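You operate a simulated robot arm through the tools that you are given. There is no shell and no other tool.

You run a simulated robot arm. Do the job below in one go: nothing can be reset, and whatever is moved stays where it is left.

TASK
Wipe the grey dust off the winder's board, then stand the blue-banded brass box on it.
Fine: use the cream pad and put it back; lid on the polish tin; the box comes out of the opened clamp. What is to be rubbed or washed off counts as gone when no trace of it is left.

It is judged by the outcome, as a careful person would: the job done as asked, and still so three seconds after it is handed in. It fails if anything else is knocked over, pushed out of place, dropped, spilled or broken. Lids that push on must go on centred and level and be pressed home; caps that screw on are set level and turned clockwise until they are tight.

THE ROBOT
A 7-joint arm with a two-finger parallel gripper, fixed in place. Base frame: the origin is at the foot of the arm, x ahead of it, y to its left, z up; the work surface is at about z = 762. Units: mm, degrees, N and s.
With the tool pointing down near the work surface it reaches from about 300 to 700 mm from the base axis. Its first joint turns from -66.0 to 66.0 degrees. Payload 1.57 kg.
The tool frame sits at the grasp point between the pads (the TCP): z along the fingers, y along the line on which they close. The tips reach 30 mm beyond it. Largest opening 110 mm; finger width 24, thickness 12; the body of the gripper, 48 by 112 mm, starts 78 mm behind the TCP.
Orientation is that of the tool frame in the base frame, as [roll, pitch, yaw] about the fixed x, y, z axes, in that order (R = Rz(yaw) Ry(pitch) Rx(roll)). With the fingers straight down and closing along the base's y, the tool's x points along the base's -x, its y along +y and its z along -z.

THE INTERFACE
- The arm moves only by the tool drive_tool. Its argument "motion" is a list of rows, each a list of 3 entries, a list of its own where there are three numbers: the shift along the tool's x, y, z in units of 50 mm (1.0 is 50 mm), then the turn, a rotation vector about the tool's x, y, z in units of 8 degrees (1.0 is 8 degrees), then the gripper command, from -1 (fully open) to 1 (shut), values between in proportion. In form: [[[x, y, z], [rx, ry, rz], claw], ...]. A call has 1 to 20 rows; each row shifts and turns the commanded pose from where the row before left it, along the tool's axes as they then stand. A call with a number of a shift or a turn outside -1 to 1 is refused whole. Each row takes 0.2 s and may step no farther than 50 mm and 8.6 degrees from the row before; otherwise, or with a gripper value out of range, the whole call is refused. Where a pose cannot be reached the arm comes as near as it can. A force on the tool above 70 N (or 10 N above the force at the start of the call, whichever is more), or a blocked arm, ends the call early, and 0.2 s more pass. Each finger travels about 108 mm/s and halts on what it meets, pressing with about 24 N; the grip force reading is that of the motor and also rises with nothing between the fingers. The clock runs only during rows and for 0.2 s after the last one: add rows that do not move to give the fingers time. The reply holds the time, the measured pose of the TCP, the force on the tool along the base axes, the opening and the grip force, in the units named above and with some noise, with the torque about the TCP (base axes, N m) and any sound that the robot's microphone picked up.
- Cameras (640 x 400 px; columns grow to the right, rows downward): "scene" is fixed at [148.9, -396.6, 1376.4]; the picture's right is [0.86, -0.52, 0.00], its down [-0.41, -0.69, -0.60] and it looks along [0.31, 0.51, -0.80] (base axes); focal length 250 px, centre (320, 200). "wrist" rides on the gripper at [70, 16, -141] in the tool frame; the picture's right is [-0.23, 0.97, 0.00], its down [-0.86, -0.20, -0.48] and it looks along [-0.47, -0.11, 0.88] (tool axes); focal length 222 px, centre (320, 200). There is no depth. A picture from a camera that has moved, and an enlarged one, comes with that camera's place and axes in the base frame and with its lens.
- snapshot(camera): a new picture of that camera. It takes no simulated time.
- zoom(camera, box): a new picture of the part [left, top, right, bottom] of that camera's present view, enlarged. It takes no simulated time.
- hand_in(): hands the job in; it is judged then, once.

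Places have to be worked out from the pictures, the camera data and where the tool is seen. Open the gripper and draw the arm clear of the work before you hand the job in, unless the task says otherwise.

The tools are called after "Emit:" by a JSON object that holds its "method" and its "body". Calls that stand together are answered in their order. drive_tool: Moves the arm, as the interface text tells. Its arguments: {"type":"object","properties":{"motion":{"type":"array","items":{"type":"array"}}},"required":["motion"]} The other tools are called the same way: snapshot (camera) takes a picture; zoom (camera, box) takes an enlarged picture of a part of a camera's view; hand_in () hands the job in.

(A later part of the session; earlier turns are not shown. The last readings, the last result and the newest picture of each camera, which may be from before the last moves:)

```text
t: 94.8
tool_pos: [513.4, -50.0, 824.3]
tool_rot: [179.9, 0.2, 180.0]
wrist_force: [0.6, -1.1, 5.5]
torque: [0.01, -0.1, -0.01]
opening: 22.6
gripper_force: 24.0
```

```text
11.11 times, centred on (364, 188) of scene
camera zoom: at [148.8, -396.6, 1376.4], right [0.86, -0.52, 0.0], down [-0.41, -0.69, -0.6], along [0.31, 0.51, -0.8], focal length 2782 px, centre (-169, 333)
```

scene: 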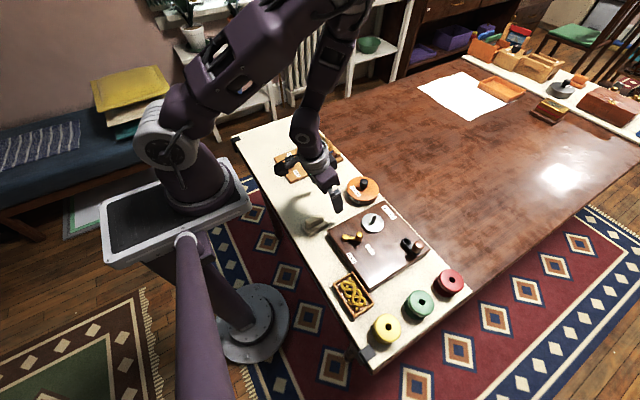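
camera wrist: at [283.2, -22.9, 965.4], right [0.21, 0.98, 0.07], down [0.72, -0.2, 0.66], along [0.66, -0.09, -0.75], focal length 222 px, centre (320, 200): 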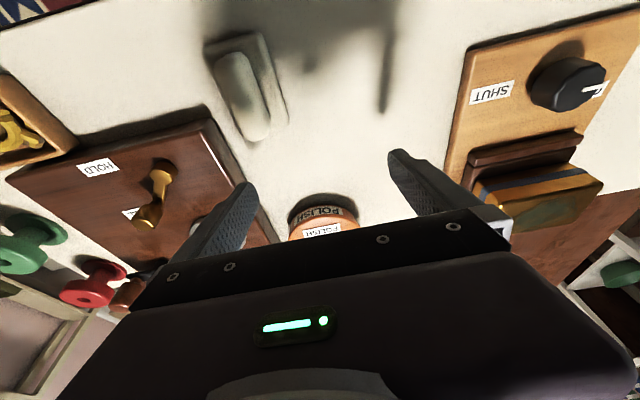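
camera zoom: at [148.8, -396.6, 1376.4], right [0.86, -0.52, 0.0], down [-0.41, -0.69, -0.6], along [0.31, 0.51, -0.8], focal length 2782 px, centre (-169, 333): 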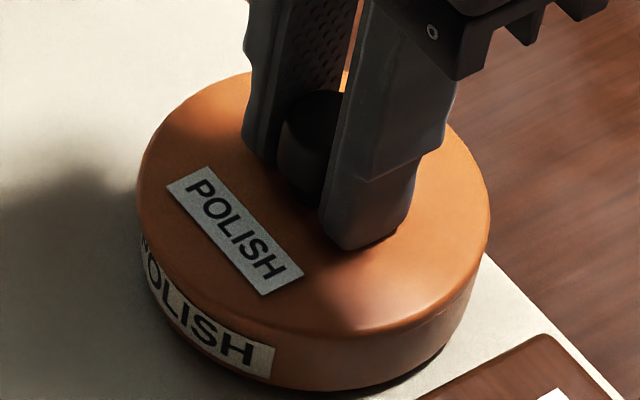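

Now gripped with the tips on the plate. I press to ~15 N and sweep slowly in +x toward the centred position, watching for the lid to drop in.

Emit:
{"method": "drive_tool", "body": {"motion": [[[0, 0, 0.008], [0, 0, 0], 1], [[-0.01, 0, 0], [0, 0, 0], 1], [[-0.01, 0, 0], [0, 0, 0], 1], [[0, 0, 0], [0, 0, 0], 1]]}}

Emit:
{"method": "drive_tool", "body": {"motion": [[[-0.01, 0, 0], [0, 0, 0], 1], [[-0.01, 0, 0], [0, 0, 0], 1], [[0, 0, 0], [0, 0, 0], 1]]}}

Emit:
{"method": "drive_tool", "body": {"motion": [[[-0.01, 0, 0], [0, 0, 0], 1], [[-0.01, 0, 0], [0, 0, 0], 1], [[0, 0, 0], [0, 0, 0], 1]]}}

Emit:
{"method": "zoom", "body": {"camera": "scene", "box": [340, 170, 388, 206]}}

```text
t: 95.8
tool_pos: [513.4, -49.6, 822.8]
tool_rot: [-180.0, 0.0, -180.0]
wrist_force: [-6.7, -0.2, 21.7]
torque: [0.02, 0.1, -0.02]
opening: 22.3
gripper_force: 24.0
```

```text
t: 96.6
tool_pos: [514.3, -51.0, 824.2]
tool_rot: [180.0, 0.0, 180.0]
wrist_force: [-8.6, 0.5, 24.5]
torque: [0.07, 0.41, 0.0]
opening: 22.8
gripper_force: 24.4
```

```text
t: 97.4
tool_pos: [515.6, -50.7, 824.5]
tool_rot: [180.0, -0.1, 179.9]
wrist_force: [-9.3, 0.2, 24.5]
torque: [0.06, 0.31, 0.0]
opening: 23.0
gripper_force: 23.9
```

```text
11.11 times, centred on (364, 188) of scene
camera zoom: at [148.3, -396.5, 1376.5], right [0.86, -0.52, 0.0], down [-0.41, -0.69, -0.6], along [0.31, 0.51, -0.8], focal length 2782 px, centre (-169, 333)
```

zoom: 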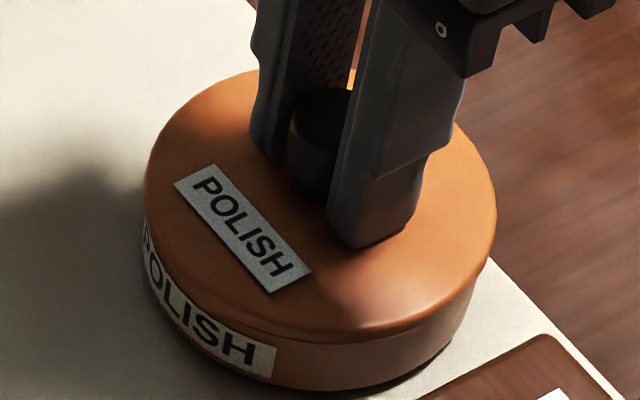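

No drop yet; friction only (9 N sideways at 24 N load). I continue +x another 2 mm.

Emit:
{"method": "drive_tool", "body": {"motion": [[[-0.01, 0, 0], [0, 0, 0], 1], [[-0.01, 0, 0], [0, 0, 0], 1], [[0, 0, 0], [0, 0, 0], 1]]}}

Emit:
{"method": "drive_tool", "body": {"motion": [[[-0.01, 0, 0], [0, 0, 0], 1], [[-0.01, 0, 0], [0, 0, 0], 1], [[0, 0, 0], [0, 0, 0], 1]]}}

Emit:
{"method": "zoom", "body": {"camera": "scene", "box": [340, 170, 388, 206]}}

```text
t: 98.2
tool_pos: [516.6, -51.3, 824.4]
tool_rot: [-180.0, -0.1, 180.0]
wrist_force: [-8.9, -1.1, 22.8]
torque: [-0.03, 0.22, -0.01]
opening: 22.9
gripper_force: 24.2
```

```text
t: 99.0
tool_pos: [517.2, -49.8, 823.3]
tool_rot: [180.0, -0.1, 180.0]
wrist_force: [-14.0, -1.7, 26.4]
torque: [-0.03, 0.38, 0.06]
opening: 22.7
gripper_force: 24.1
```

```text
11.11 times, centred on (364, 188) of scene
camera zoom: at [148.2, -396.6, 1376.5], right [0.86, -0.52, 0.0], down [-0.41, -0.69, -0.6], along [0.31, 0.51, -0.8], focal length 2782 px, centre (-169, 333)
```

zoom: 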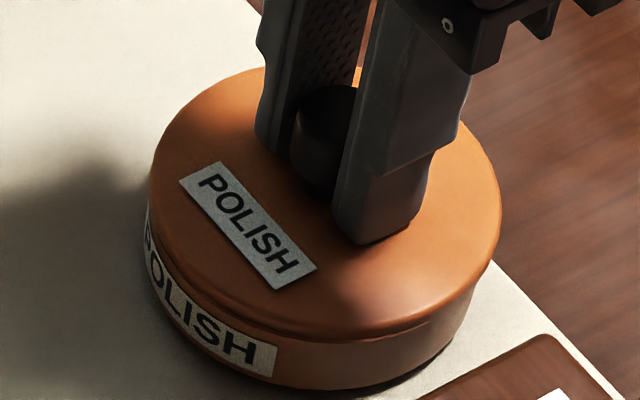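

The side force jumped to 14 N at +x: the lid's plug has hit the tin's inner wall there. Earlier it showed the same kind of stop at the -x end, so the plug is inside with about ±3 mm play, and the plate rests on the rim. I go back 3.4 mm to mid-play in x, lighten the load, and find the y limits too.

Emit:
{"method": "drive_tool", "body": {"motion": [[[0.03, 0, -0.008], [0, 0, 0], 1], [[0.038, 0, 0], [0, 0, 0], 1], [[0, 0, 0], [0, 0, 0], 1]]}}

Emit:
{"method": "drive_tool", "body": {"motion": [[[0, 0.02, 0], [0, 0, 0], 1], [[0, 0.02, 0], [0, 0, 0], 1], [[0, 0, 0], [0, 0, 0], 1]]}}

Emit:
{"method": "drive_tool", "body": {"motion": [[[0, 0.02, 0], [0, 0, 0], 1], [[0, 0, 0], [0, 0, 0], 1]]}}

Emit:
{"method": "drive_tool", "body": {"motion": [[[0, 0.02, 0], [0, 0, 0], 1], [[0, 0, 0], [0, 0, 0], 1]]}}

```text
t: 99.8
tool_pos: [514.4, -49.6, 823.9]
tool_rot: [180.0, 0.2, 180.0]
wrist_force: [2.0, 0.8, 3.6]
torque: [0.09, -0.15, 0.0]
opening: 23.0
gripper_force: 23.7
```

```text
t: 100.6
tool_pos: [515.0, -47.4, 825.1]
tool_rot: [-179.9, 0.0, -179.9]
wrist_force: [0.8, -4.8, 8.9]
torque: [-0.08, -0.2, -0.05]
opening: 22.7
gripper_force: 24.2
```

```text
t: 101.2
tool_pos: [513.8, -47.4, 824.3]
tool_rot: [-179.9, 0.1, 179.9]
wrist_force: [-2.0, -11.6, 11.2]
torque: [-0.28, -0.03, -0.03]
opening: 22.9
gripper_force: 23.5
```

```text
t: 101.8
tool_pos: [514.5, -46.0, 824.3]
tool_rot: [-179.9, 0.1, 179.9]
wrist_force: [-2.0, -17.5, 17.7]
torque: [-0.41, 0.09, 0.07]
opening: 22.8
gripper_force: 24.5
```

A +y stop appears about 2 mm from where I was. I go back and find the -y stop.

Emit:
{"method": "drive_tool", "body": {"motion": [[[0, -0.04, 0], [0, 0, 0], 1], [[0, -0.04, 0], [0, 0, 0], 1], [[0, -0.02, 0], [0, 0, 0], 1], [[0, 0, 0], [0, 0, 0], 1]]}}

Emit:
{"method": "drive_tool", "body": {"motion": [[[0, -0.02, 0], [0, 0, 0], 1], [[0, 0, 0], [0, 0, 0], 1]]}}

Emit:
{"method": "drive_tool", "body": {"motion": [[[0, -0.02, 0], [0, 0, 0], 1], [[0, 0, 0], [0, 0, 0], 1]]}}

Emit:
{"method": "drive_tool", "body": {"motion": [[[0, -0.02, 0], [0, 0, 0], 1], [[0, 0, 0], [0, 0, 0], 1]]}}

```text
t: 102.8
tool_pos: [514.6, -51.4, 822.4]
tool_rot: [180.0, 0.1, -180.0]
wrist_force: [0.9, 3.0, 9.9]
torque: [0.18, -0.01, 0.02]
opening: 22.7
gripper_force: 23.5
```

```text
t: 103.4
tool_pos: [513.5, -52.2, 823.5]
tool_rot: [179.9, 0.1, 179.9]
wrist_force: [0.7, 2.3, 9.2]
torque: [0.11, -0.02, 0.02]
opening: 22.6
gripper_force: 24.0
```

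```text
t: 104.0
tool_pos: [514.4, -54.2, 823.0]
tool_rot: [-180.0, 0.1, 179.9]
wrist_force: [0.1, 4.0, 9.5]
torque: [0.1, -0.06, 0.02]
opening: 22.6
gripper_force: 23.8
```

```text
t: 104.6
tool_pos: [514.1, -54.3, 823.8]
tool_rot: [179.9, 0.0, -179.9]
wrist_force: [-0.4, 3.7, 9.0]
torque: [0.09, 0.02, -0.01]
opening: 23.1
gripper_force: 24.2
```

Still only sliding friction at -4 mm. I continue toward -y.

Emit:
{"method": "drive_tool", "body": {"motion": [[[0, -0.02, 0], [0, 0, 0], 1], [[0, 0, 0], [0, 0, 0], 1]]}}

Emit:
{"method": "drive_tool", "body": {"motion": [[[0, -0.02, 0], [0, 0, 0], 1], [[0, 0, 0], [0, 0, 0], 1]]}}

Emit:
{"method": "zoom", "body": {"camera": "scene", "box": [340, 170, 388, 206]}}

```text
t: 105.2
tool_pos: [513.8, -55.9, 823.4]
tool_rot: [179.9, -0.1, 180.0]
wrist_force: [-0.8, 3.5, 5.9]
torque: [0.07, -0.05, 0.03]
opening: 22.6
gripper_force: 24.2
```

```text
t: 105.8
tool_pos: [514.4, -54.5, 823.8]
tool_rot: [179.9, -0.1, 180.0]
wrist_force: [-2.4, 10.2, 9.4]
torque: [0.21, 0.12, -0.03]
opening: 22.8
gripper_force: 23.9
```

```text
11.11 times, centred on (364, 188) of scene
camera zoom: at [148.7, -396.3, 1376.5], right [0.86, -0.52, 0.0], down [-0.41, -0.69, -0.6], along [0.31, 0.51, -0.8], focal length 2782 px, centre (-169, 333)
```

zoom: 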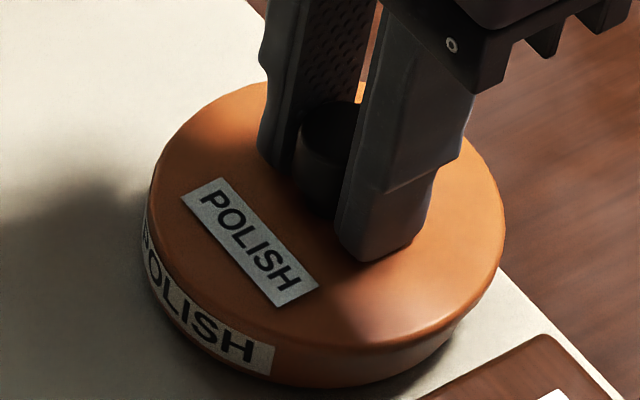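

The -y stop is about 5 mm from where I began, so the play is about ±3.4 mm and mid-play is 4.5 mm back from here; x is within 0.3 mm. I unload slightly, move to the middle, and look.

Emit:
{"method": "drive_tool", "body": {"motion": [[[0, 0, -0.012], [0, 0, 0], 1], [[0.005, 0.05, 0], [0, 0, 0], 1], [[0, 0.04, 0], [0, 0, 0], 1], [[0, 0, 0], [0, 0, 0], 1]]}}

Emit:
{"method": "zoom", "body": {"camera": "scene", "box": [340, 170, 388, 206]}}

```text
t: 106.8
tool_pos: [513.0, -51.4, 824.9]
tool_rot: [-180.0, 0.0, -179.9]
wrist_force: [0.3, 0.0, 0.0]
torque: [0.02, -0.03, -0.01]
opening: 22.3
gripper_force: 24.2
```

```text
11.11 times, centred on (364, 188) of scene
camera zoom: at [148.9, -396.6, 1376.4], right [0.86, -0.52, 0.0], down [-0.41, -0.69, -0.6], along [0.31, 0.51, -0.8], focal length 2782 px, centre (-169, 333)
```

zoom: 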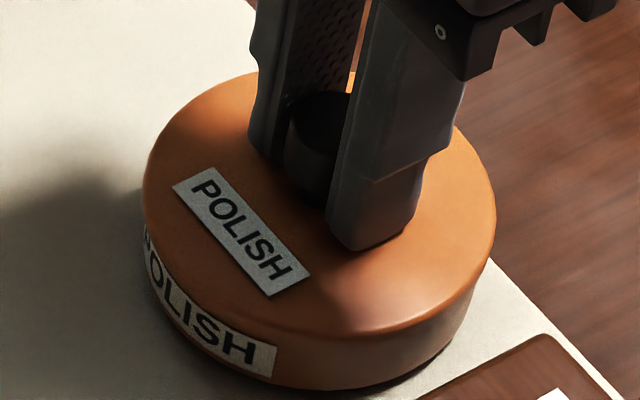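

Centred, no load. I press down through the fingertips on the plate.

Emit:
{"method": "drive_tool", "body": {"motion": [[[0, 0, 0.012], [0, 0, 0], 1], [[0, 0, 0.01], [0, 0, 0], 1], [[0, 0, 0.01], [0, 0, 0], 1], [[0, 0, 0], [0, 0, 0], 1]]}}

Emit:
{"method": "zoom", "body": {"camera": "scene", "box": [350, 190, 378, 206]}}

```text
t: 107.8
tool_pos: [514.3, -51.3, 823.6]
tool_rot: [-179.8, 0.1, -180.0]
wrist_force: [-4.1, 1.9, 38.2]
torque: [0.04, 0.5, -0.02]
opening: 22.6
gripper_force: 23.5
```

```text
16.00 times, centred on (364, 198) of scene
camera zoom: at [148.2, -396.5, 1376.6], right [0.86, -0.52, 0.0], down [-0.41, -0.69, -0.6], along [0.31, 0.51, -0.8], focal length 4007 px, centre (-384, 232)
```

zoom: 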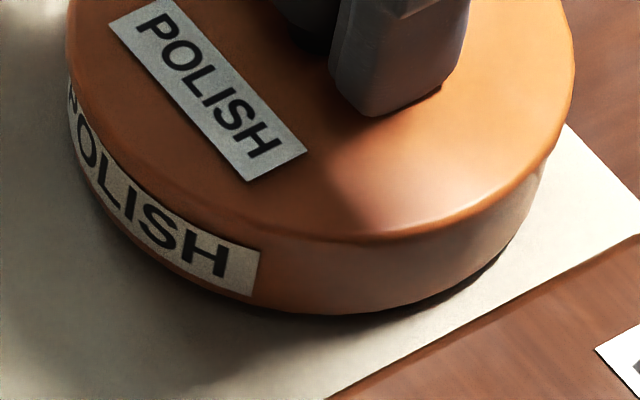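

No seam visible, overhang even. I press a little further to about 60 N, then unload and release.

Emit:
{"method": "drive_tool", "body": {"motion": [[[0, 0, 0.01], [0, 0, 0], 1], [[0, 0, 0.003], [0, 0, 0], 1], [[0, 0, 0], [0, 0, 0], 1]]}}

Emit:
{"method": "drive_tool", "body": {"motion": [[[0, 0, -0.01], [0, 0, 0], 1], [[0, 0, -0.01], [0, 0, 0], 1], [[0, 0, -0.01], [0, 0, 0], 1], [[0, 0, -0.005], [0, 0, 0], 1], [[0, 0, 0], [0, 0, 0], 1]]}}

Emit:
{"method": "zoom", "body": {"camera": "scene", "box": [340, 170, 388, 206]}}

```text
t: 108.6
tool_pos: [513.5, -52.2, 823.2]
tool_rot: [-180.0, 0.2, -180.0]
wrist_force: [-6.9, 1.1, 58.0]
torque: [0.05, 0.4, -0.02]
opening: 22.8
gripper_force: 23.7
```

```text
t: 109.8
tool_pos: [513.7, -50.8, 824.4]
tool_rot: [180.0, 0.0, 179.9]
wrist_force: [4.5, -1.9, 10.6]
torque: [-0.01, -0.63, -0.04]
opening: 22.8
gripper_force: 24.3
```

```text
11.11 times, centred on (364, 188) of scene
camera zoom: at [148.8, -396.6, 1376.5], right [0.86, -0.52, 0.0], down [-0.41, -0.69, -0.6], along [0.31, 0.51, -0.8], focal length 2782 px, centre (-169, 333)
```

zoom: 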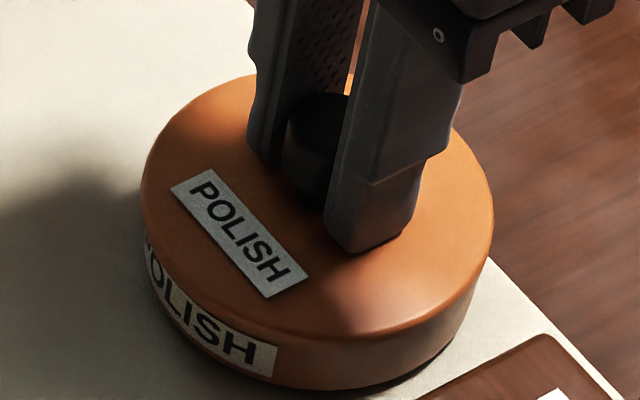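

Some side force remains from unloading. I raise another 0.4 mm so the load goes to zero before opening.

Emit:
{"method": "drive_tool", "body": {"motion": [[[0, 0, -0.007], [0, 0, 0], 1], [[0, 0, 0], [0, 0, 0], 1]]}}

Emit:
{"method": "zoom", "body": {"camera": "scene", "box": [340, 170, 388, 206]}}

```text
t: 110.4
tool_pos: [513.4, -51.7, 824.5]
tool_rot: [180.0, -0.1, -179.9]
wrist_force: [-1.5, 0.5, 0.5]
torque: [0.05, 0.01, 0.01]
opening: 22.9
gripper_force: 24.2
```

```text
11.11 times, centred on (364, 188) of scene
camera zoom: at [148.9, -396.6, 1376.4], right [0.86, -0.52, 0.0], down [-0.41, -0.69, -0.6], along [0.31, 0.51, -0.8], focal length 2782 px, centre (-169, 333)
```

zoom: 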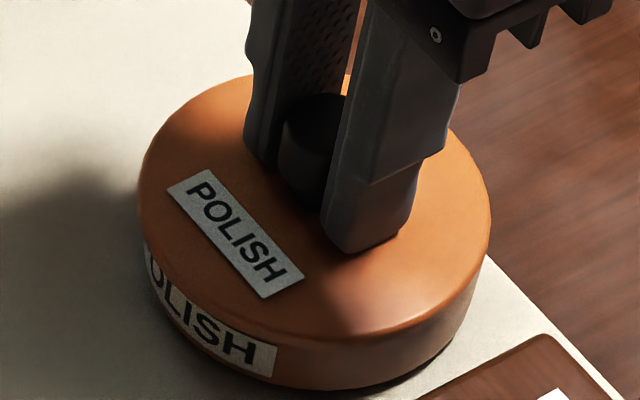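

The lid and tool have settled ~1.6 mm toward -x (arm hysteresis after the load). With no load now, I shift +1.5 mm in x to recentre, then check and release.

Emit:
{"method": "drive_tool", "body": {"motion": [[[-0.03, 0, -0.004], [0, 0, 0], 1], [[0, 0, 0], [0, 0, 0], 1], [[0, 0, 0], [0, 0, 0], 1]]}}

Emit:
{"method": "zoom", "body": {"camera": "scene", "box": [340, 170, 388, 206]}}

```text
t: 111.2
tool_pos: [515.5, -52.5, 824.9]
tool_rot: [-179.9, 0.0, 180.0]
wrist_force: [0.2, 0.3, 0.2]
torque: [-0.01, -0.02, -0.02]
opening: 22.4
gripper_force: 24.0
```

```text
11.11 times, centred on (364, 188) of scene
camera zoom: at [148.9, -396.6, 1376.4], right [0.86, -0.52, 0.0], down [-0.41, -0.69, -0.6], along [0.31, 0.51, -0.8], focal length 2782 px, centre (-169, 333)
```

zoom: 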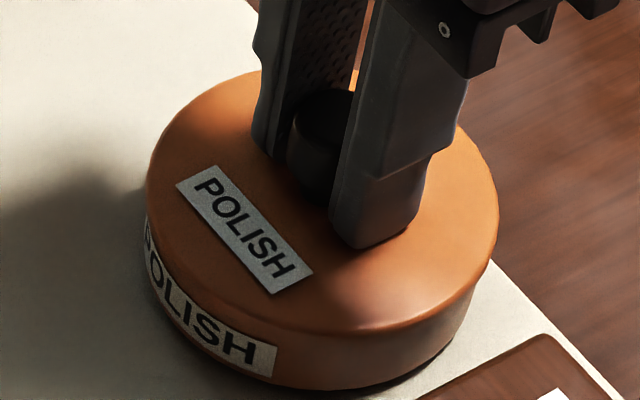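

Slightly past centre by ~0.6 mm; I trim back and open the fingers, then rise clear.

Emit:
{"method": "drive_tool", "body": {"motion": [[[0.012, 0, 0], [0, 0, 0], 1], [[0, 0, 0], [0, 0, 0], 1], [[0, 0, 0], [0, 0, 0], 0.6], [[0, 0, 0], [0, 0, 0], 0.2], [[0, 0, 0], [0, 0, 0], 0.2], [[0, 0, -0.6], [0, 0, 0], 0.2], [[0, 0, -0.6], [0, 0, 0], 0.2], [[0, 0, 0], [0, 0, 0], 0.2]]}}

Emit:
{"method": "zoom", "body": {"camera": "scene", "box": [340, 170, 388, 206]}}

```text
t: 113.0
tool_pos: [514.2, -51.8, 884.4]
tool_rot: [-180.0, 0.0, -180.0]
wrist_force: [0.7, 0.6, 0.1]
torque: [0.0, 0.02, 0.02]
opening: 44.0
gripper_force: 0.0
```

```text
11.11 times, centred on (364, 188) of scene
camera zoom: at [148.9, -396.6, 1376.4], right [0.86, -0.52, 0.0], down [-0.41, -0.69, -0.6], along [0.31, 0.51, -0.8], focal length 2782 px, centre (-169, 333)
```

zoom: 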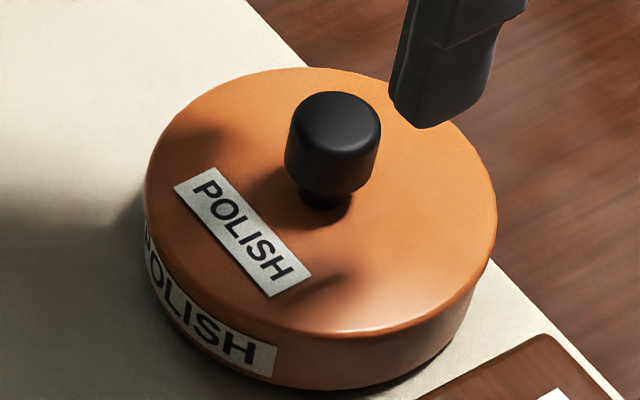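

The lid sits centred and level with an even overhang. Now the clamp: I move the camera over it.

Emit:
{"method": "drive_tool", "body": {"motion": [[[0.096, 0.744, -0.14], [0, 0, 0], -1], [[0.096, 0.744, -0.14], [0, 0, 0], -1], [[0.096, 0.744, -0.14], [0, 0, 0], -1], [[0.096, 0.744, -0.14], [0, 0, 0], -1], [[0.096, 0.744, -0.14], [0, 0, 0], -1], [[0, 0, 0], [0, 0, 0], -1], [[0, 0, 0], [0, 0, 0], -1]]}}

Emit:
{"method": "zoom", "body": {"camera": "wrist", "box": [200, 0, 480, 175]}}

Emit:
{"method": "zoom", "body": {"camera": "scene", "box": [270, 130, 350, 190]}}

```text
t: 114.6
tool_pos: [490.2, 133.6, 919.5]
tool_rot: [-180.0, -0.1, 179.9]
wrist_force: [0.1, -1.0, 0.4]
torque: [0.01, -0.01, -0.01]
opening: 110.0
gripper_force: 0.0
```

```text
2.29 times, centred on (340, 88) of wrist
camera zoom: at [421.5, 151.0, 1061.4], right [0.23, 0.97, 0.0], down [0.85, -0.2, 0.48], along [0.47, -0.11, -0.88], focal length 508 px, centre (274, 457)
```

zoom: 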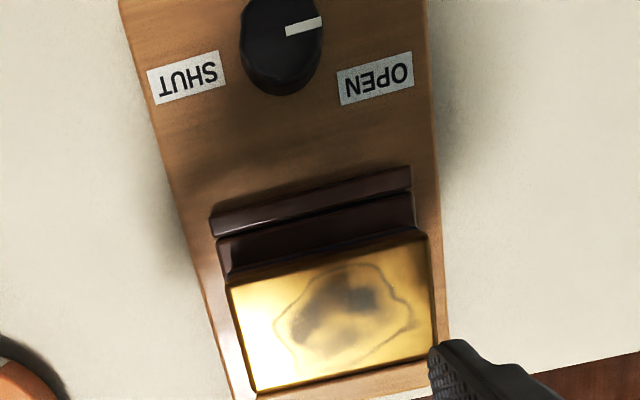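

```text
6.67 times, centred on (310, 160) of scene
camera zoom: at [148.9, -396.5, 1376.4], right [0.86, -0.52, 0.0], down [-0.41, -0.69, -0.6], along [0.31, 0.51, -0.8], focal length 1669 px, centre (387, 467)
```

zoom: 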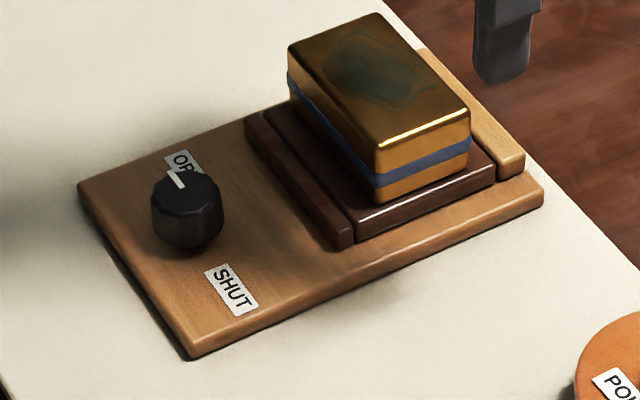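

The dial's mark points roughly along +y, not clearly at the OPEN label. I zoom in to judge the dial and whether the jaw is tight on the box's plinth.

Emit:
{"method": "zoom", "body": {"camera": "scene", "box": [295, 130, 343, 166]}}

Emit:
{"method": "zoom", "body": {"camera": "scene", "box": [275, 145, 311, 172]}}

Emit:
{"method": "zoom", "body": {"camera": "wrist", "box": [280, 60, 400, 135]}}

Emit:
{"method": "snapshot", "body": {"camera": "wrist"}}

```text
11.11 times, centred on (319, 148) of scene
camera zoom: at [148.9, -396.5, 1376.4], right [0.86, -0.52, 0.0], down [-0.41, -0.69, -0.6], along [0.31, 0.51, -0.8], focal length 2782 px, centre (331, 778)
```

zoom: 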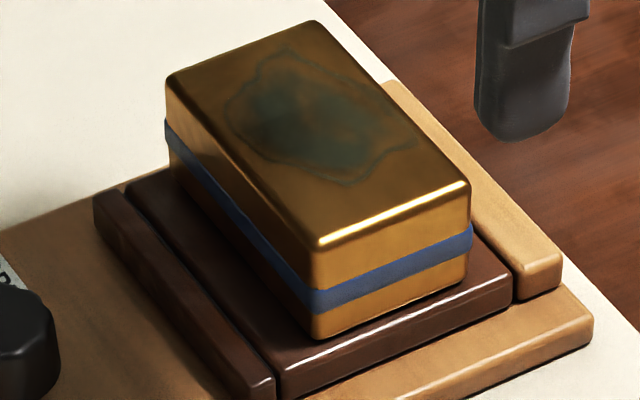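

```text
14.81 times, centred on (293, 158) of scene
camera zoom: at [148.9, -396.5, 1376.4], right [0.86, -0.52, 0.0], down [-0.41, -0.69, -0.6], along [0.31, 0.51, -0.8], focal length 3710 px, centre (720, 815)
```

zoom: 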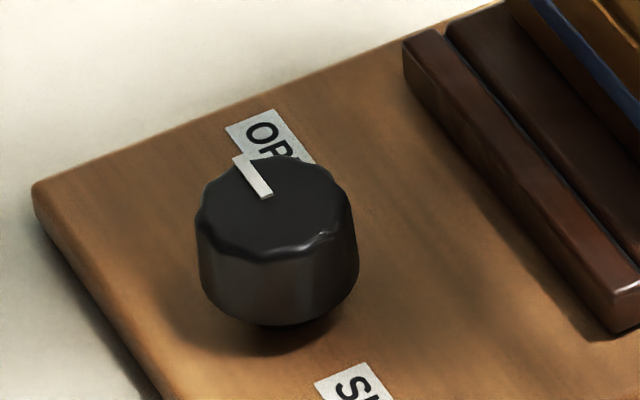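

```text
5.33 times, centred on (340, 98) of wrist
camera zoom: at [421.5, 151.0, 1061.4], right [0.23, 0.97, 0.0], down [0.85, -0.2, 0.48], along [0.47, -0.11, -0.88], focal length 1185 px, centre (213, 747)
```

zoom: 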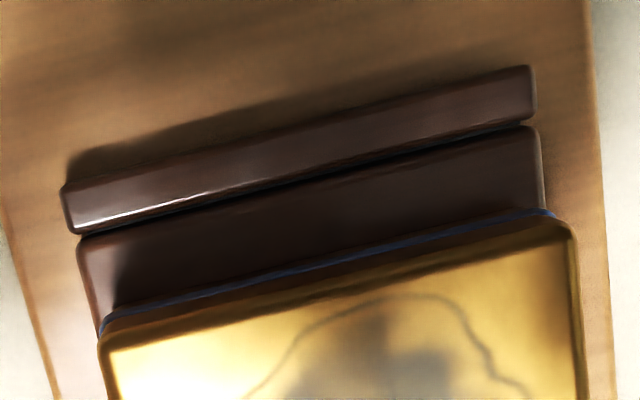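

```text
taken
camera wrist: at [421.5, 151.0, 1061.4], right [0.23, 0.97, 0.0], down [0.85, -0.2, 0.48], along [0.47, -0.11, -0.88], focal length 222 px, centre (320, 200)
```

wrist: 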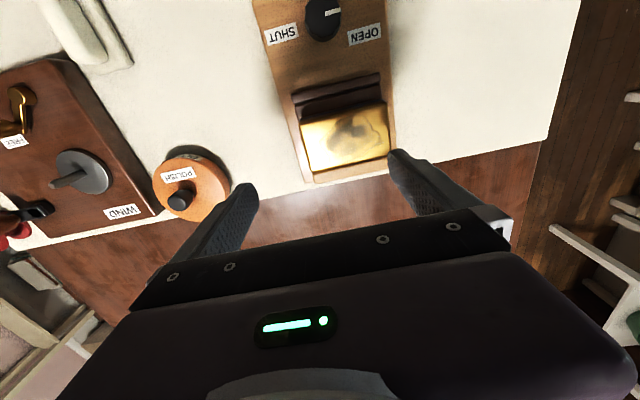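

The jaw appears almost in contact with the dark plinth under the box. I position the camera exactly above the dial to read its angle properly.

Emit:
{"method": "drive_tool", "body": {"motion": [[[0.47, 0.15, 0], [0, 0, 0], -1], [[0.47, 0.15, 0], [0, 0, 0], -1], [[0, 0, 0], [0, 0, 0], -1], [[0, 0, 0], [0, 0, 0], -1]]}}

Emit:
{"method": "zoom", "body": {"camera": "wrist", "box": [240, 30, 400, 130]}}

Emit:
{"method": "zoom", "body": {"camera": "wrist", "box": [260, 100, 400, 190]}}

```text
t: 115.6
tool_pos: [443.6, 149.7, 919.5]
tool_rot: [179.9, 0.0, 180.0]
wrist_force: [1.0, 0.5, -0.6]
torque: [-0.02, 0.06, 0.01]
opening: 110.0
gripper_force: 0.1
```

```text
4.00 times, centred on (320, 80) of wrist
camera zoom: at [375.0, 166.1, 1061.8], right [0.23, 0.97, 0.0], down [0.85, -0.2, 0.48], along [0.47, -0.11, -0.88], focal length 888 px, centre (320, 680)
```

zoom: 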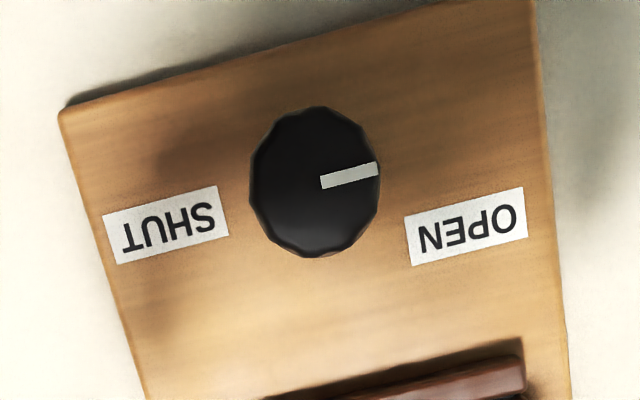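

```text
4.44 times, centred on (330, 145) of wrist
camera zoom: at [375.0, 166.1, 1061.8], right [0.23, 0.97, 0.0], down [0.85, -0.2, 0.48], along [0.47, -0.11, -0.88], focal length 987 px, centre (276, 444)
```

zoom: 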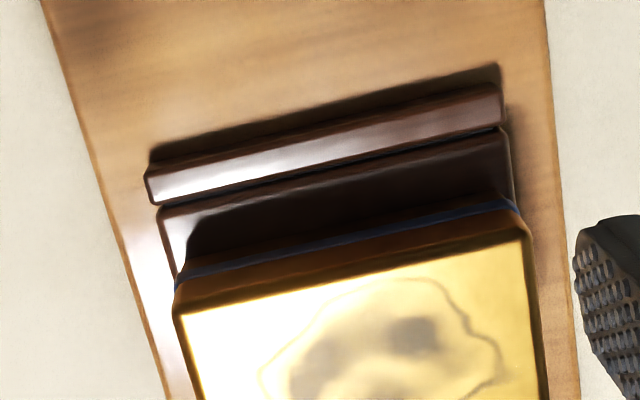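

Read from directly above: the mark points along +y, while the OPEN label lies 27° further round (toward +x, i.e. clockwise) and SHUT is at -y. So the clamp isn't fully at OPEN. I'll grip the dial and turn it clockwise toward OPEN while watching the jaw. First I go above the dial.

Emit:
{"method": "drive_tool", "body": {"motion": [[[0.473, 0.107, 0.3], [0, 0, 0], 0], [[0.473, 0.107, 0.3], [0, 0, 0], 0], [[0.473, 0.107, 0.3], [0, 0, 0], 0], [[0, 0, 0.3], [0, 0, 0], 0], [[0, 0, 0], [0, 0, 0], 0]]}}

Emit:
{"method": "zoom", "body": {"camera": "wrist", "box": [240, 90, 400, 200]}}

Emit:
{"method": "zoom", "body": {"camera": "scene", "box": [270, 130, 350, 190]}}

```text
t: 116.8
tool_pos: [372.8, 164.6, 859.0]
tool_rot: [-180.0, 0.0, 180.0]
wrist_force: [0.3, -0.7, 0.2]
torque: [-0.02, 0.04, -0.01]
opening: 55.1
gripper_force: 0.0
```

```text
3.64 times, centred on (320, 145) of wrist
camera zoom: at [304.3, 181.6, 1000.9], right [0.23, 0.97, 0.0], down [0.85, -0.2, 0.48], along [0.47, -0.11, -0.88], focal length 808 px, centre (320, 400)
```

zoom: 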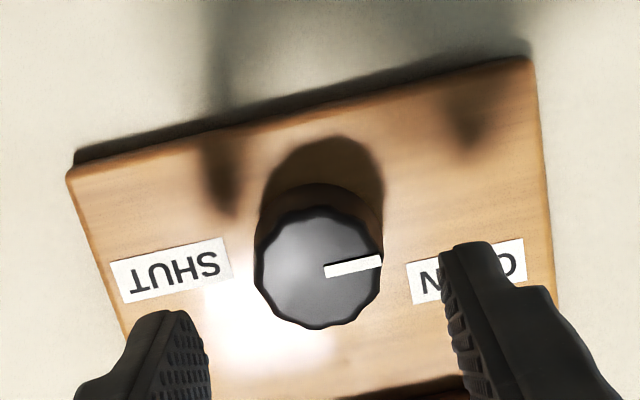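

```text
6.67 times, centred on (310, 160) of scene
camera zoom: at [148.9, -396.6, 1376.4], right [0.86, -0.52, 0.0], down [-0.41, -0.69, -0.6], along [0.31, 0.51, -0.8], focal length 1669 px, centre (387, 467)
```

zoom: 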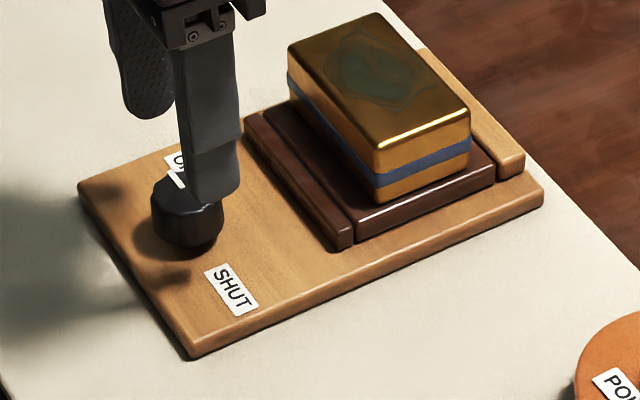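

The knob's top is at z≈803 and it is centred between the fingers. I go down to TCP z≈813 and close.

Emit:
{"method": "drive_tool", "body": {"motion": [[[0, 0.02, 0.4], [0, 0, 0], 0], [[0, 0, 0.4], [0, 0, 0], 0], [[0, 0, 0.12], [0, 0, 0], 0], [[0, 0, 0], [0, 0, 0], 0.3], [[0, 0, 0], [0, 0, 0], 1], [[0, 0, 0], [0, 0, 0], 1], [[0, 0, 0], [0, 0, 0], 1]]}}

Emit:
{"method": "zoom", "body": {"camera": "wrist", "box": [240, 90, 400, 200]}}

Emit:
{"method": "zoom", "body": {"camera": "scene", "box": [295, 130, 343, 166]}}

```text
t: 118.4
tool_pos: [374.4, 164.7, 812.8]
tool_rot: [-179.9, 0.0, 179.9]
wrist_force: [3.2, -16.1, -7.2]
torque: [-0.49, -0.28, 0.05]
opening: 35.6
gripper_force: 42.2
```

```text
3.64 times, centred on (320, 145) of wrist
camera zoom: at [304.5, 181.9, 954.8], right [0.23, 0.97, 0.0], down [0.85, -0.2, 0.48], along [0.47, -0.11, -0.88], focal length 808 px, centre (320, 400)
```

zoom: 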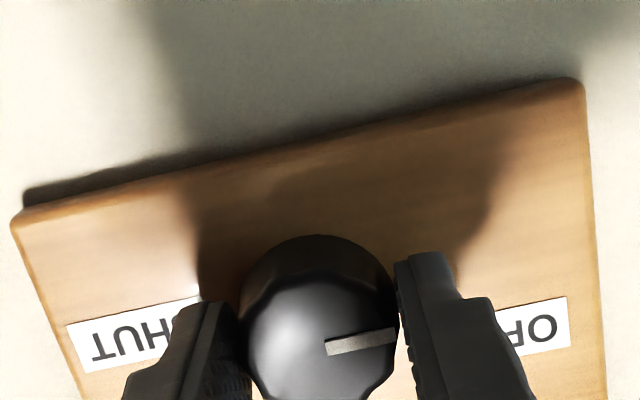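

```text
11.11 times, centred on (319, 148) of scene
camera zoom: at [149.0, -396.9, 1376.3], right [0.86, -0.52, 0.0], down [-0.41, -0.69, -0.6], along [0.31, 0.51, -0.8], focal length 2782 px, centre (331, 778)
```

zoom: 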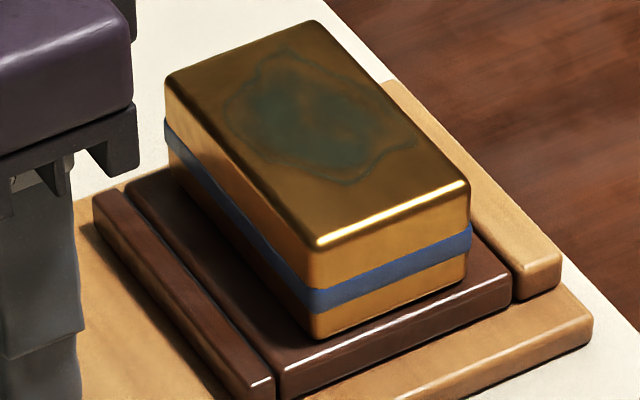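

Gripped at 35.6 mm, but there's a 16 N side load: my centre is a bit too far +y. I relax it by 1 mm before turning.

Emit:
{"method": "drive_tool", "body": {"motion": [[[0, -0.02, 0], [0, 0, 0], 1], [[0, 0, 0], [0, 0, 0], 1]]}}

```text
t: 119.0
tool_pos: [373.0, 164.6, 812.5]
tool_rot: [-180.0, 0.0, -180.0]
wrist_force: [3.0, -12.4, -9.2]
torque: [-0.3, -0.01, 0.04]
opening: 35.1
gripper_force: 42.3
```

Emit:
{"method": "drive_tool", "body": {"motion": [[[0, -0.04, 0], [0, 0, 0], 1], [[0, 0, 0], [0, 0, 0], 1]]}}

```text
t: 119.6
tool_pos: [374.2, 163.7, 811.5]
tool_rot: [179.9, 0.0, -179.9]
wrist_force: [-1.0, 9.9, -24.6]
torque: [0.46, 0.0, -0.01]
opening: 35.5
gripper_force: 42.7
```

Emit:
{"method": "drive_tool", "body": {"motion": [[[0, 0.022, 0.01], [0, 0, 0], 1], [[0, 0, 0], [0, 0, 0], 1]]}}

```text
t: 120.2
tool_pos: [373.6, 165.8, 812.4]
tool_rot: [180.0, 0.0, -180.0]
wrist_force: [-4.9, 10.0, -4.2]
torque: [0.32, 0.34, -0.01]
opening: 35.3
gripper_force: 42.4
```

The residual loads are stick-friction; I open and re-close at this better-centred spot.

Emit:
{"method": "drive_tool", "body": {"motion": [[[0, 0, 0], [0, 0, 0], 0.1], [[0, 0, 0], [0, 0, 0], 0.1], [[0, 0, 0], [0, 0, 0], 0.35], [[0, 0, 0], [0, 0, 0], 0.6], [[0, 0, 0], [0, 0, 0], 0.6], [[0, 0, 0], [0, 0, 0], 0.6]]}}

```text
t: 121.6
tool_pos: [374.1, 164.7, 813.8]
tool_rot: [180.0, 0.1, 180.0]
wrist_force: [-0.1, 10.7, -1.7]
torque: [0.34, -0.02, -0.03]
opening: 35.6
gripper_force: 42.4
```

I trim +0.75 mm and start the clockwise turn with 8°, watching the torque.

Emit:
{"method": "drive_tool", "body": {"motion": [[[0, 0.015, 0], [0, 0, 0], 1], [[0, 0, 0], [0, 0, 0.5], 1], [[0, 0, 0], [0, 0, 0.5], 1], [[0, 0, 0], [0, 0, 0], 1]]}}

Emit:
{"method": "zoom", "body": {"camera": "wrist", "box": [240, 90, 400, 200]}}

Emit:
{"method": "zoom", "body": {"camera": "scene", "box": [295, 130, 343, 166]}}

```text
t: 122.6
tool_pos: [374.2, 165.5, 812.8]
tool_rot: [179.9, 0.1, 171.9]
wrist_force: [3.6, 1.0, 12.8]
torque: [0.17, -0.11, 0.6]
opening: 35.4
gripper_force: 42.2
```

```text
3.64 times, centred on (320, 145) of wrist
camera zoom: at [307.4, 190.9, 954.7], right [0.36, 0.93, 0.0], down [0.82, -0.32, 0.48], along [0.45, -0.17, -0.88], focal length 808 px, centre (320, 400)
```

zoom: 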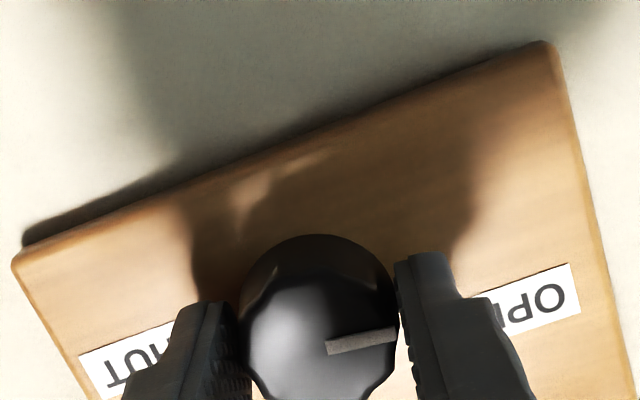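

```text
11.11 times, centred on (319, 148) of scene
camera zoom: at [148.8, -396.6, 1376.4], right [0.86, -0.52, 0.0], down [-0.41, -0.69, -0.6], along [0.31, 0.51, -0.8], focal length 2782 px, centre (331, 778)
```

zoom: 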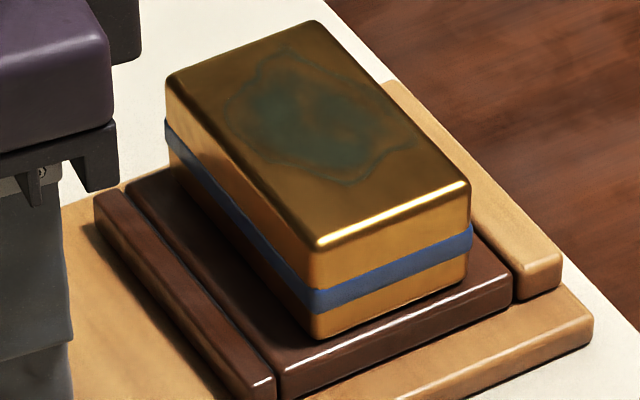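

The knob follows (0.6 N·m resistance). I continue another 8° and watch.

Emit:
{"method": "drive_tool", "body": {"motion": [[[0, 0, 0], [0, 0, 0.5], 1], [[0, 0, 0], [0, 0, 0.5], 1], [[0, 0, 0], [0, 0, 0], 1]]}}

Emit:
{"method": "zoom", "body": {"camera": "wrist", "box": [240, 90, 400, 200]}}

Emit:
{"method": "zoom", "body": {"camera": "scene", "box": [295, 130, 343, 166]}}

```text
t: 123.4
tool_pos: [373.8, 165.1, 813.1]
tool_rot: [-179.9, 0.1, 163.9]
wrist_force: [-1.7, 2.5, -4.5]
torque: [0.03, -0.02, 0.27]
opening: 35.1
gripper_force: 42.6
```

```text
3.64 times, centred on (320, 145) of wrist
camera zoom: at [310.9, 200.0, 954.4], right [0.49, 0.87, 0.0], down [0.77, -0.43, 0.48], along [0.42, -0.23, -0.88], focal length 808 px, centre (320, 400)
```

zoom: 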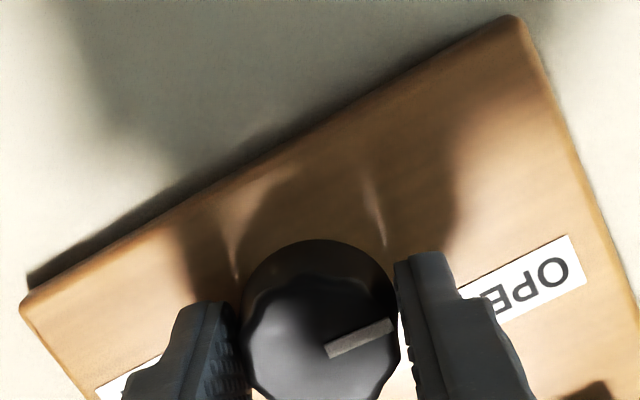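

```text
11.11 times, centred on (319, 148) of scene
camera zoom: at [148.9, -396.5, 1376.5], right [0.86, -0.52, 0.0], down [-0.41, -0.69, -0.6], along [0.31, 0.51, -0.8], focal length 2782 px, centre (331, 778)
```

zoom: 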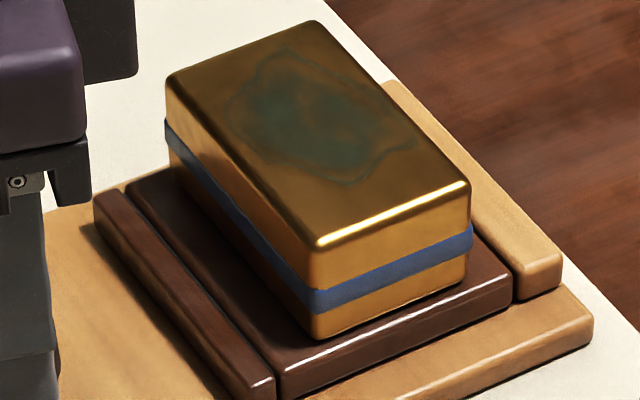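

The knob slipped in my grip: it moved only about 5° then met a stop clockwise. So the dial is already at its OPEN end. I turn back to confirm it moves freely the other way, watching the jaw.

Emit:
{"method": "drive_tool", "body": {"motion": [[[0, 0, 0], [0, 0, -0.5], 1], [[0, 0, 0], [0, 0, -0.5], 1], [[0, 0, 0], [0, 0, 0], 1]]}}

Emit:
{"method": "zoom", "body": {"camera": "wrist", "box": [240, 90, 400, 200]}}

Emit:
{"method": "zoom", "body": {"camera": "scene", "box": [295, 130, 343, 166]}}

```text
t: 124.2
tool_pos: [373.0, 164.1, 812.2]
tool_rot: [-179.9, -0.1, 172.0]
wrist_force: [-5.9, 2.4, -21.4]
torque: [0.05, -0.15, -0.01]
opening: 35.3
gripper_force: 42.9
```

```text
3.64 times, centred on (320, 145) of wrist
camera zoom: at [306.7, 191.0, 954.4], right [0.36, 0.93, 0.0], down [0.82, -0.32, 0.48], along [0.45, -0.17, -0.88], focal length 808 px, centre (320, 400)
```

zoom: 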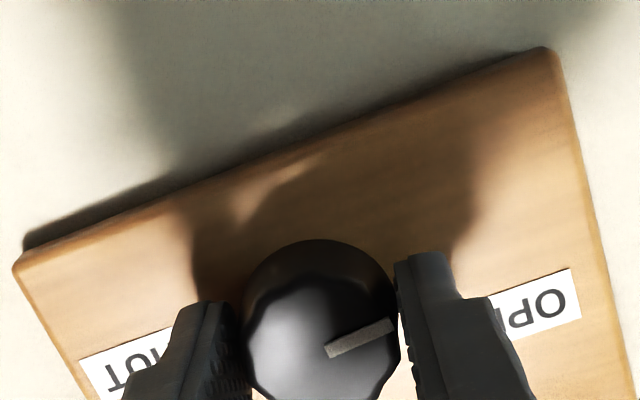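

```text
11.11 times, centred on (319, 148) of scene
camera zoom: at [149.0, -396.4, 1376.5], right [0.86, -0.52, 0.0], down [-0.41, -0.69, -0.6], along [0.31, 0.51, -0.8], focal length 2782 px, centre (331, 778)
```

zoom: 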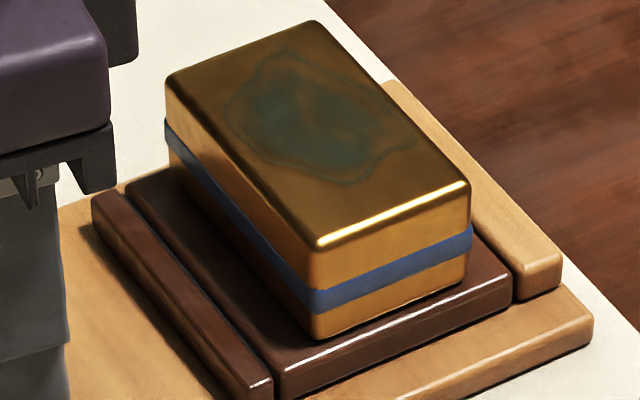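

Turning anticlockwise by 8° moved the jaw about 1 mm away from the plinth — so that is the opening direction (the dial was at SHUT, its mark's tail pointing at SHUT), with about 150° to go. I continue anticlockwise 40° and watch the jaw.

Emit:
{"method": "drive_tool", "body": {"motion": [[[0, 0, 0], [0, 0, -0.8], 1], [[0, 0, 0], [0, 0, -0.8], 1], [[0, 0, 0], [0, 0, -0.8], 1], [[0, 0, 0], [0, 0, -0.8], 1], [[0, 0, 0], [0, 0, -0.8], 1], [[0, 0, 0], [0, 0, 0], 1]]}}

Emit:
{"method": "zoom", "body": {"camera": "wrist", "box": [240, 90, 400, 200]}}

Emit:
{"method": "zoom", "body": {"camera": "scene", "box": [295, 130, 343, 166]}}

```text
t: 125.6
tool_pos: [373.8, 164.3, 813.1]
tool_rot: [-180.0, -0.1, -155.8]
wrist_force: [-13.2, 6.7, -38.1]
torque: [0.1, 0.3, -0.02]
opening: 35.3
gripper_force: 42.6
```

```text
3.64 times, centred on (320, 145) of wrist
camera zoom: at [303.1, 152.0, 954.8], right [-0.19, 0.98, 0.0], down [0.86, 0.17, 0.48], along [0.47, 0.09, -0.88], focal length 808 px, centre (320, 400)
```

zoom: 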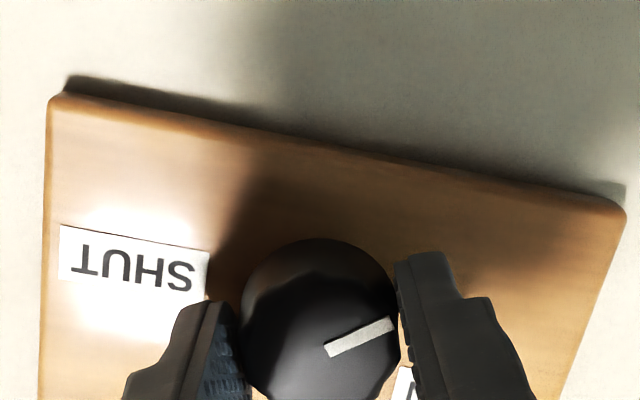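

```text
11.11 times, centred on (319, 148) of scene
camera zoom: at [149.1, -396.2, 1376.5], right [0.86, -0.52, 0.0], down [-0.41, -0.69, -0.6], along [0.31, 0.51, -0.8], focal length 2782 px, centre (331, 778)
```

zoom: 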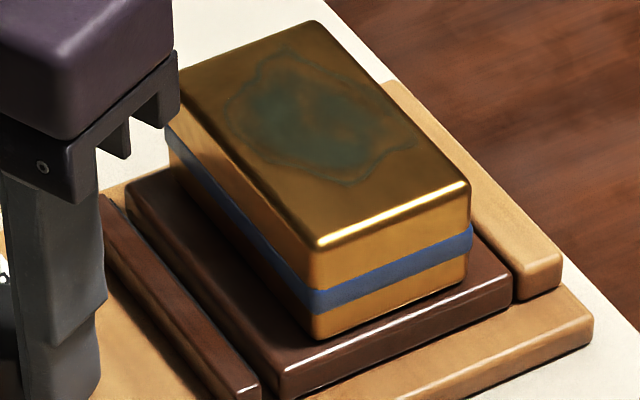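

The jaw is clearly moving away and the dial is following (mark at ~123°). A pull of 38 N has built up in z, so I release and re-grip here before continuing.

Emit:
{"method": "drive_tool", "body": {"motion": [[[0, 0, 0], [0, 0, 0], 0.2], [[0, 0, 0], [0, 0, 0], 0.2], [[0, 0, 0], [0, 0, 0], 0.2], [[0, 0, 0], [0, 0, 0], 0.45], [[0, 0, 0], [0, 0, 0], 1], [[0, 0, 0], [0, 0, 0], 1]]}}

Emit:
{"method": "zoom", "body": {"camera": "wrist", "box": [240, 90, 400, 200]}}

```text
t: 127.0
tool_pos: [373.6, 166.8, 811.4]
tool_rot: [180.0, 0.1, -156.0]
wrist_force: [-0.6, 6.3, 8.1]
torque: [0.21, 0.11, 0.0]
opening: 35.5
gripper_force: 42.4
```

```text
3.64 times, centred on (320, 145) of wrist
camera zoom: at [303.4, 152.2, 955.1], right [-0.19, 0.98, 0.0], down [0.86, 0.17, 0.48], along [0.47, 0.09, -0.88], focal length 808 px, centre (320, 400)
```

zoom: 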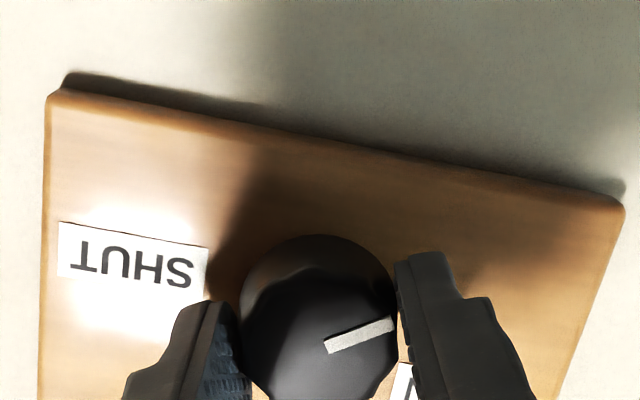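

Forces are small again and the dial held its angle. I go on turning anticlockwise, 40° more.

Emit:
{"method": "drive_tool", "body": {"motion": [[[0, 0, 0], [0, 0, -1], 1], [[0, 0, 0], [0, 0, -1], 1], [[0, 0, 0], [0, 0, -1], 1], [[0, 0, 0], [0, 0, -1], 1], [[0, 0, 0], [0, 0, -1], 1], [[0, 0, 0], [0, 0, 0], 1]]}}

Emit:
{"method": "zoom", "body": {"camera": "wrist", "box": [240, 90, 400, 200]}}

Emit:
{"method": "zoom", "body": {"camera": "scene", "box": [295, 130, 343, 166]}}

```text
t: 128.4
tool_pos: [373.1, 167.5, 813.0]
tool_rot: [-180.0, 0.1, -115.9]
wrist_force: [-15.5, 23.9, 30.1]
torque: [0.7, 0.58, -0.05]
opening: 35.7
gripper_force: 42.5
```

```text
3.64 times, centred on (320, 145) of wrist
camera zoom: at [328.0, 110.7, 955.0], right [-0.78, 0.63, 0.0], down [0.55, 0.68, 0.48], along [0.3, 0.37, -0.88], focal length 808 px, centre (320, 400)
```

zoom: 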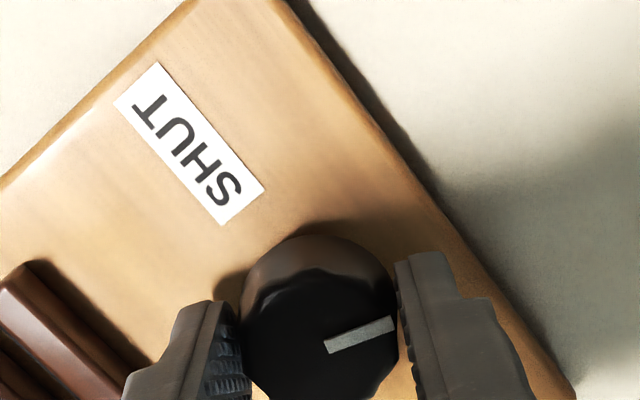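

```text
11.11 times, centred on (319, 148) of scene
camera zoom: at [148.2, -396.2, 1376.6], right [0.86, -0.52, 0.0], down [-0.41, -0.69, -0.6], along [0.31, 0.51, -0.8], focal length 2782 px, centre (331, 778)
```

zoom: 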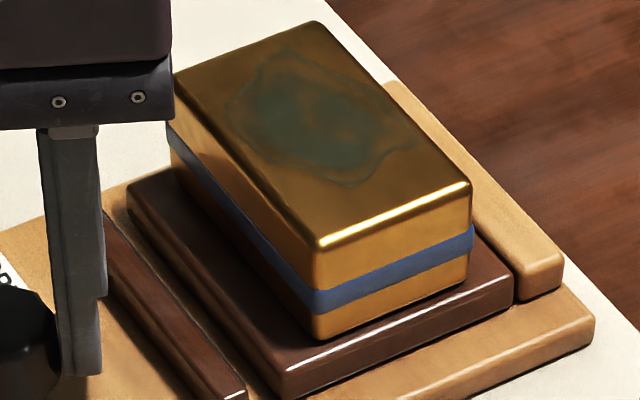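

The jaw keeps withdrawing. I re-grip to shed the built-up load and turn another 40°.

Emit:
{"method": "drive_tool", "body": {"motion": [[[0, 0, 0], [0, 0, 0], 0.2], [[0, 0, 0], [0, 0, 0], 0.2], [[0, 0, 0], [0, 0, 0], 0.2], [[0, 0, 0], [0, 0, 0], 0.45], [[0, 0, 0], [0, 0, 0], 1], [[0, 0, 0], [0, 0, 0], 1]]}}

Emit:
{"method": "drive_tool", "body": {"motion": [[[0, 0, 0], [0, 0, -1], 1], [[0, 0, 0], [0, 0, -1], 1], [[0, 0, 0], [0, 0, -1], 1], [[0, 0, 0], [0, 0, -1], 1], [[0, 0, 0], [0, 0, 0], 1]]}}

Emit:
{"method": "zoom", "body": {"camera": "wrist", "box": [240, 90, 400, 200]}}

Emit:
{"method": "zoom", "body": {"camera": "scene", "box": [285, 130, 349, 178]}}

```text
t: 129.8
tool_pos: [371.3, 165.1, 814.0]
tool_rot: [-179.9, -0.1, -116.0]
wrist_force: [-15.0, 6.3, -2.6]
torque: [0.18, 0.51, 0.01]
opening: 35.4
gripper_force: 42.9
```

```text
t: 131.0
tool_pos: [372.0, 166.0, 812.5]
tool_rot: [-180.0, 0.1, -83.8]
wrist_force: [-32.4, 17.2, 12.8]
torque: [0.67, 0.84, -0.63]
opening: 35.7
gripper_force: 42.0
```

```text
3.64 times, centred on (320, 145) of wrist
camera zoom: at [363.9, 95.3, 954.9], right [-0.99, 0.12, 0.0], down [0.11, 0.87, 0.48], along [0.06, 0.48, -0.88], focal length 808 px, centre (320, 400)
```

zoom: 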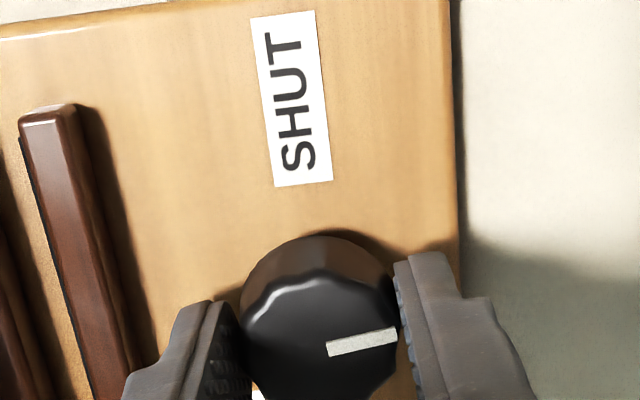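

```text
8.33 times, centred on (317, 154) of scene
camera zoom: at [148.1, -396.3, 1376.6], right [0.86, -0.52, 0.0], down [-0.41, -0.69, -0.6], along [0.31, 0.51, -0.8], focal length 2087 px, centre (345, 583)
```

zoom: 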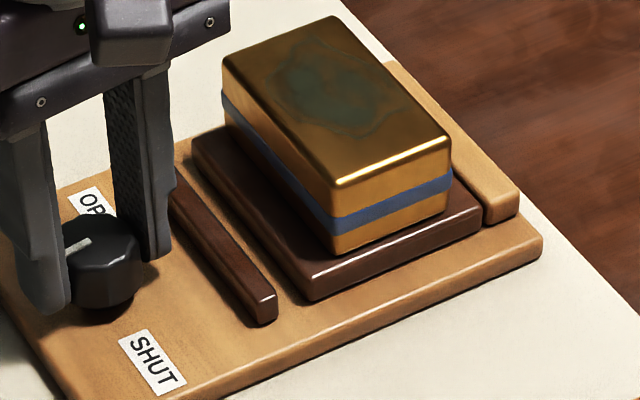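

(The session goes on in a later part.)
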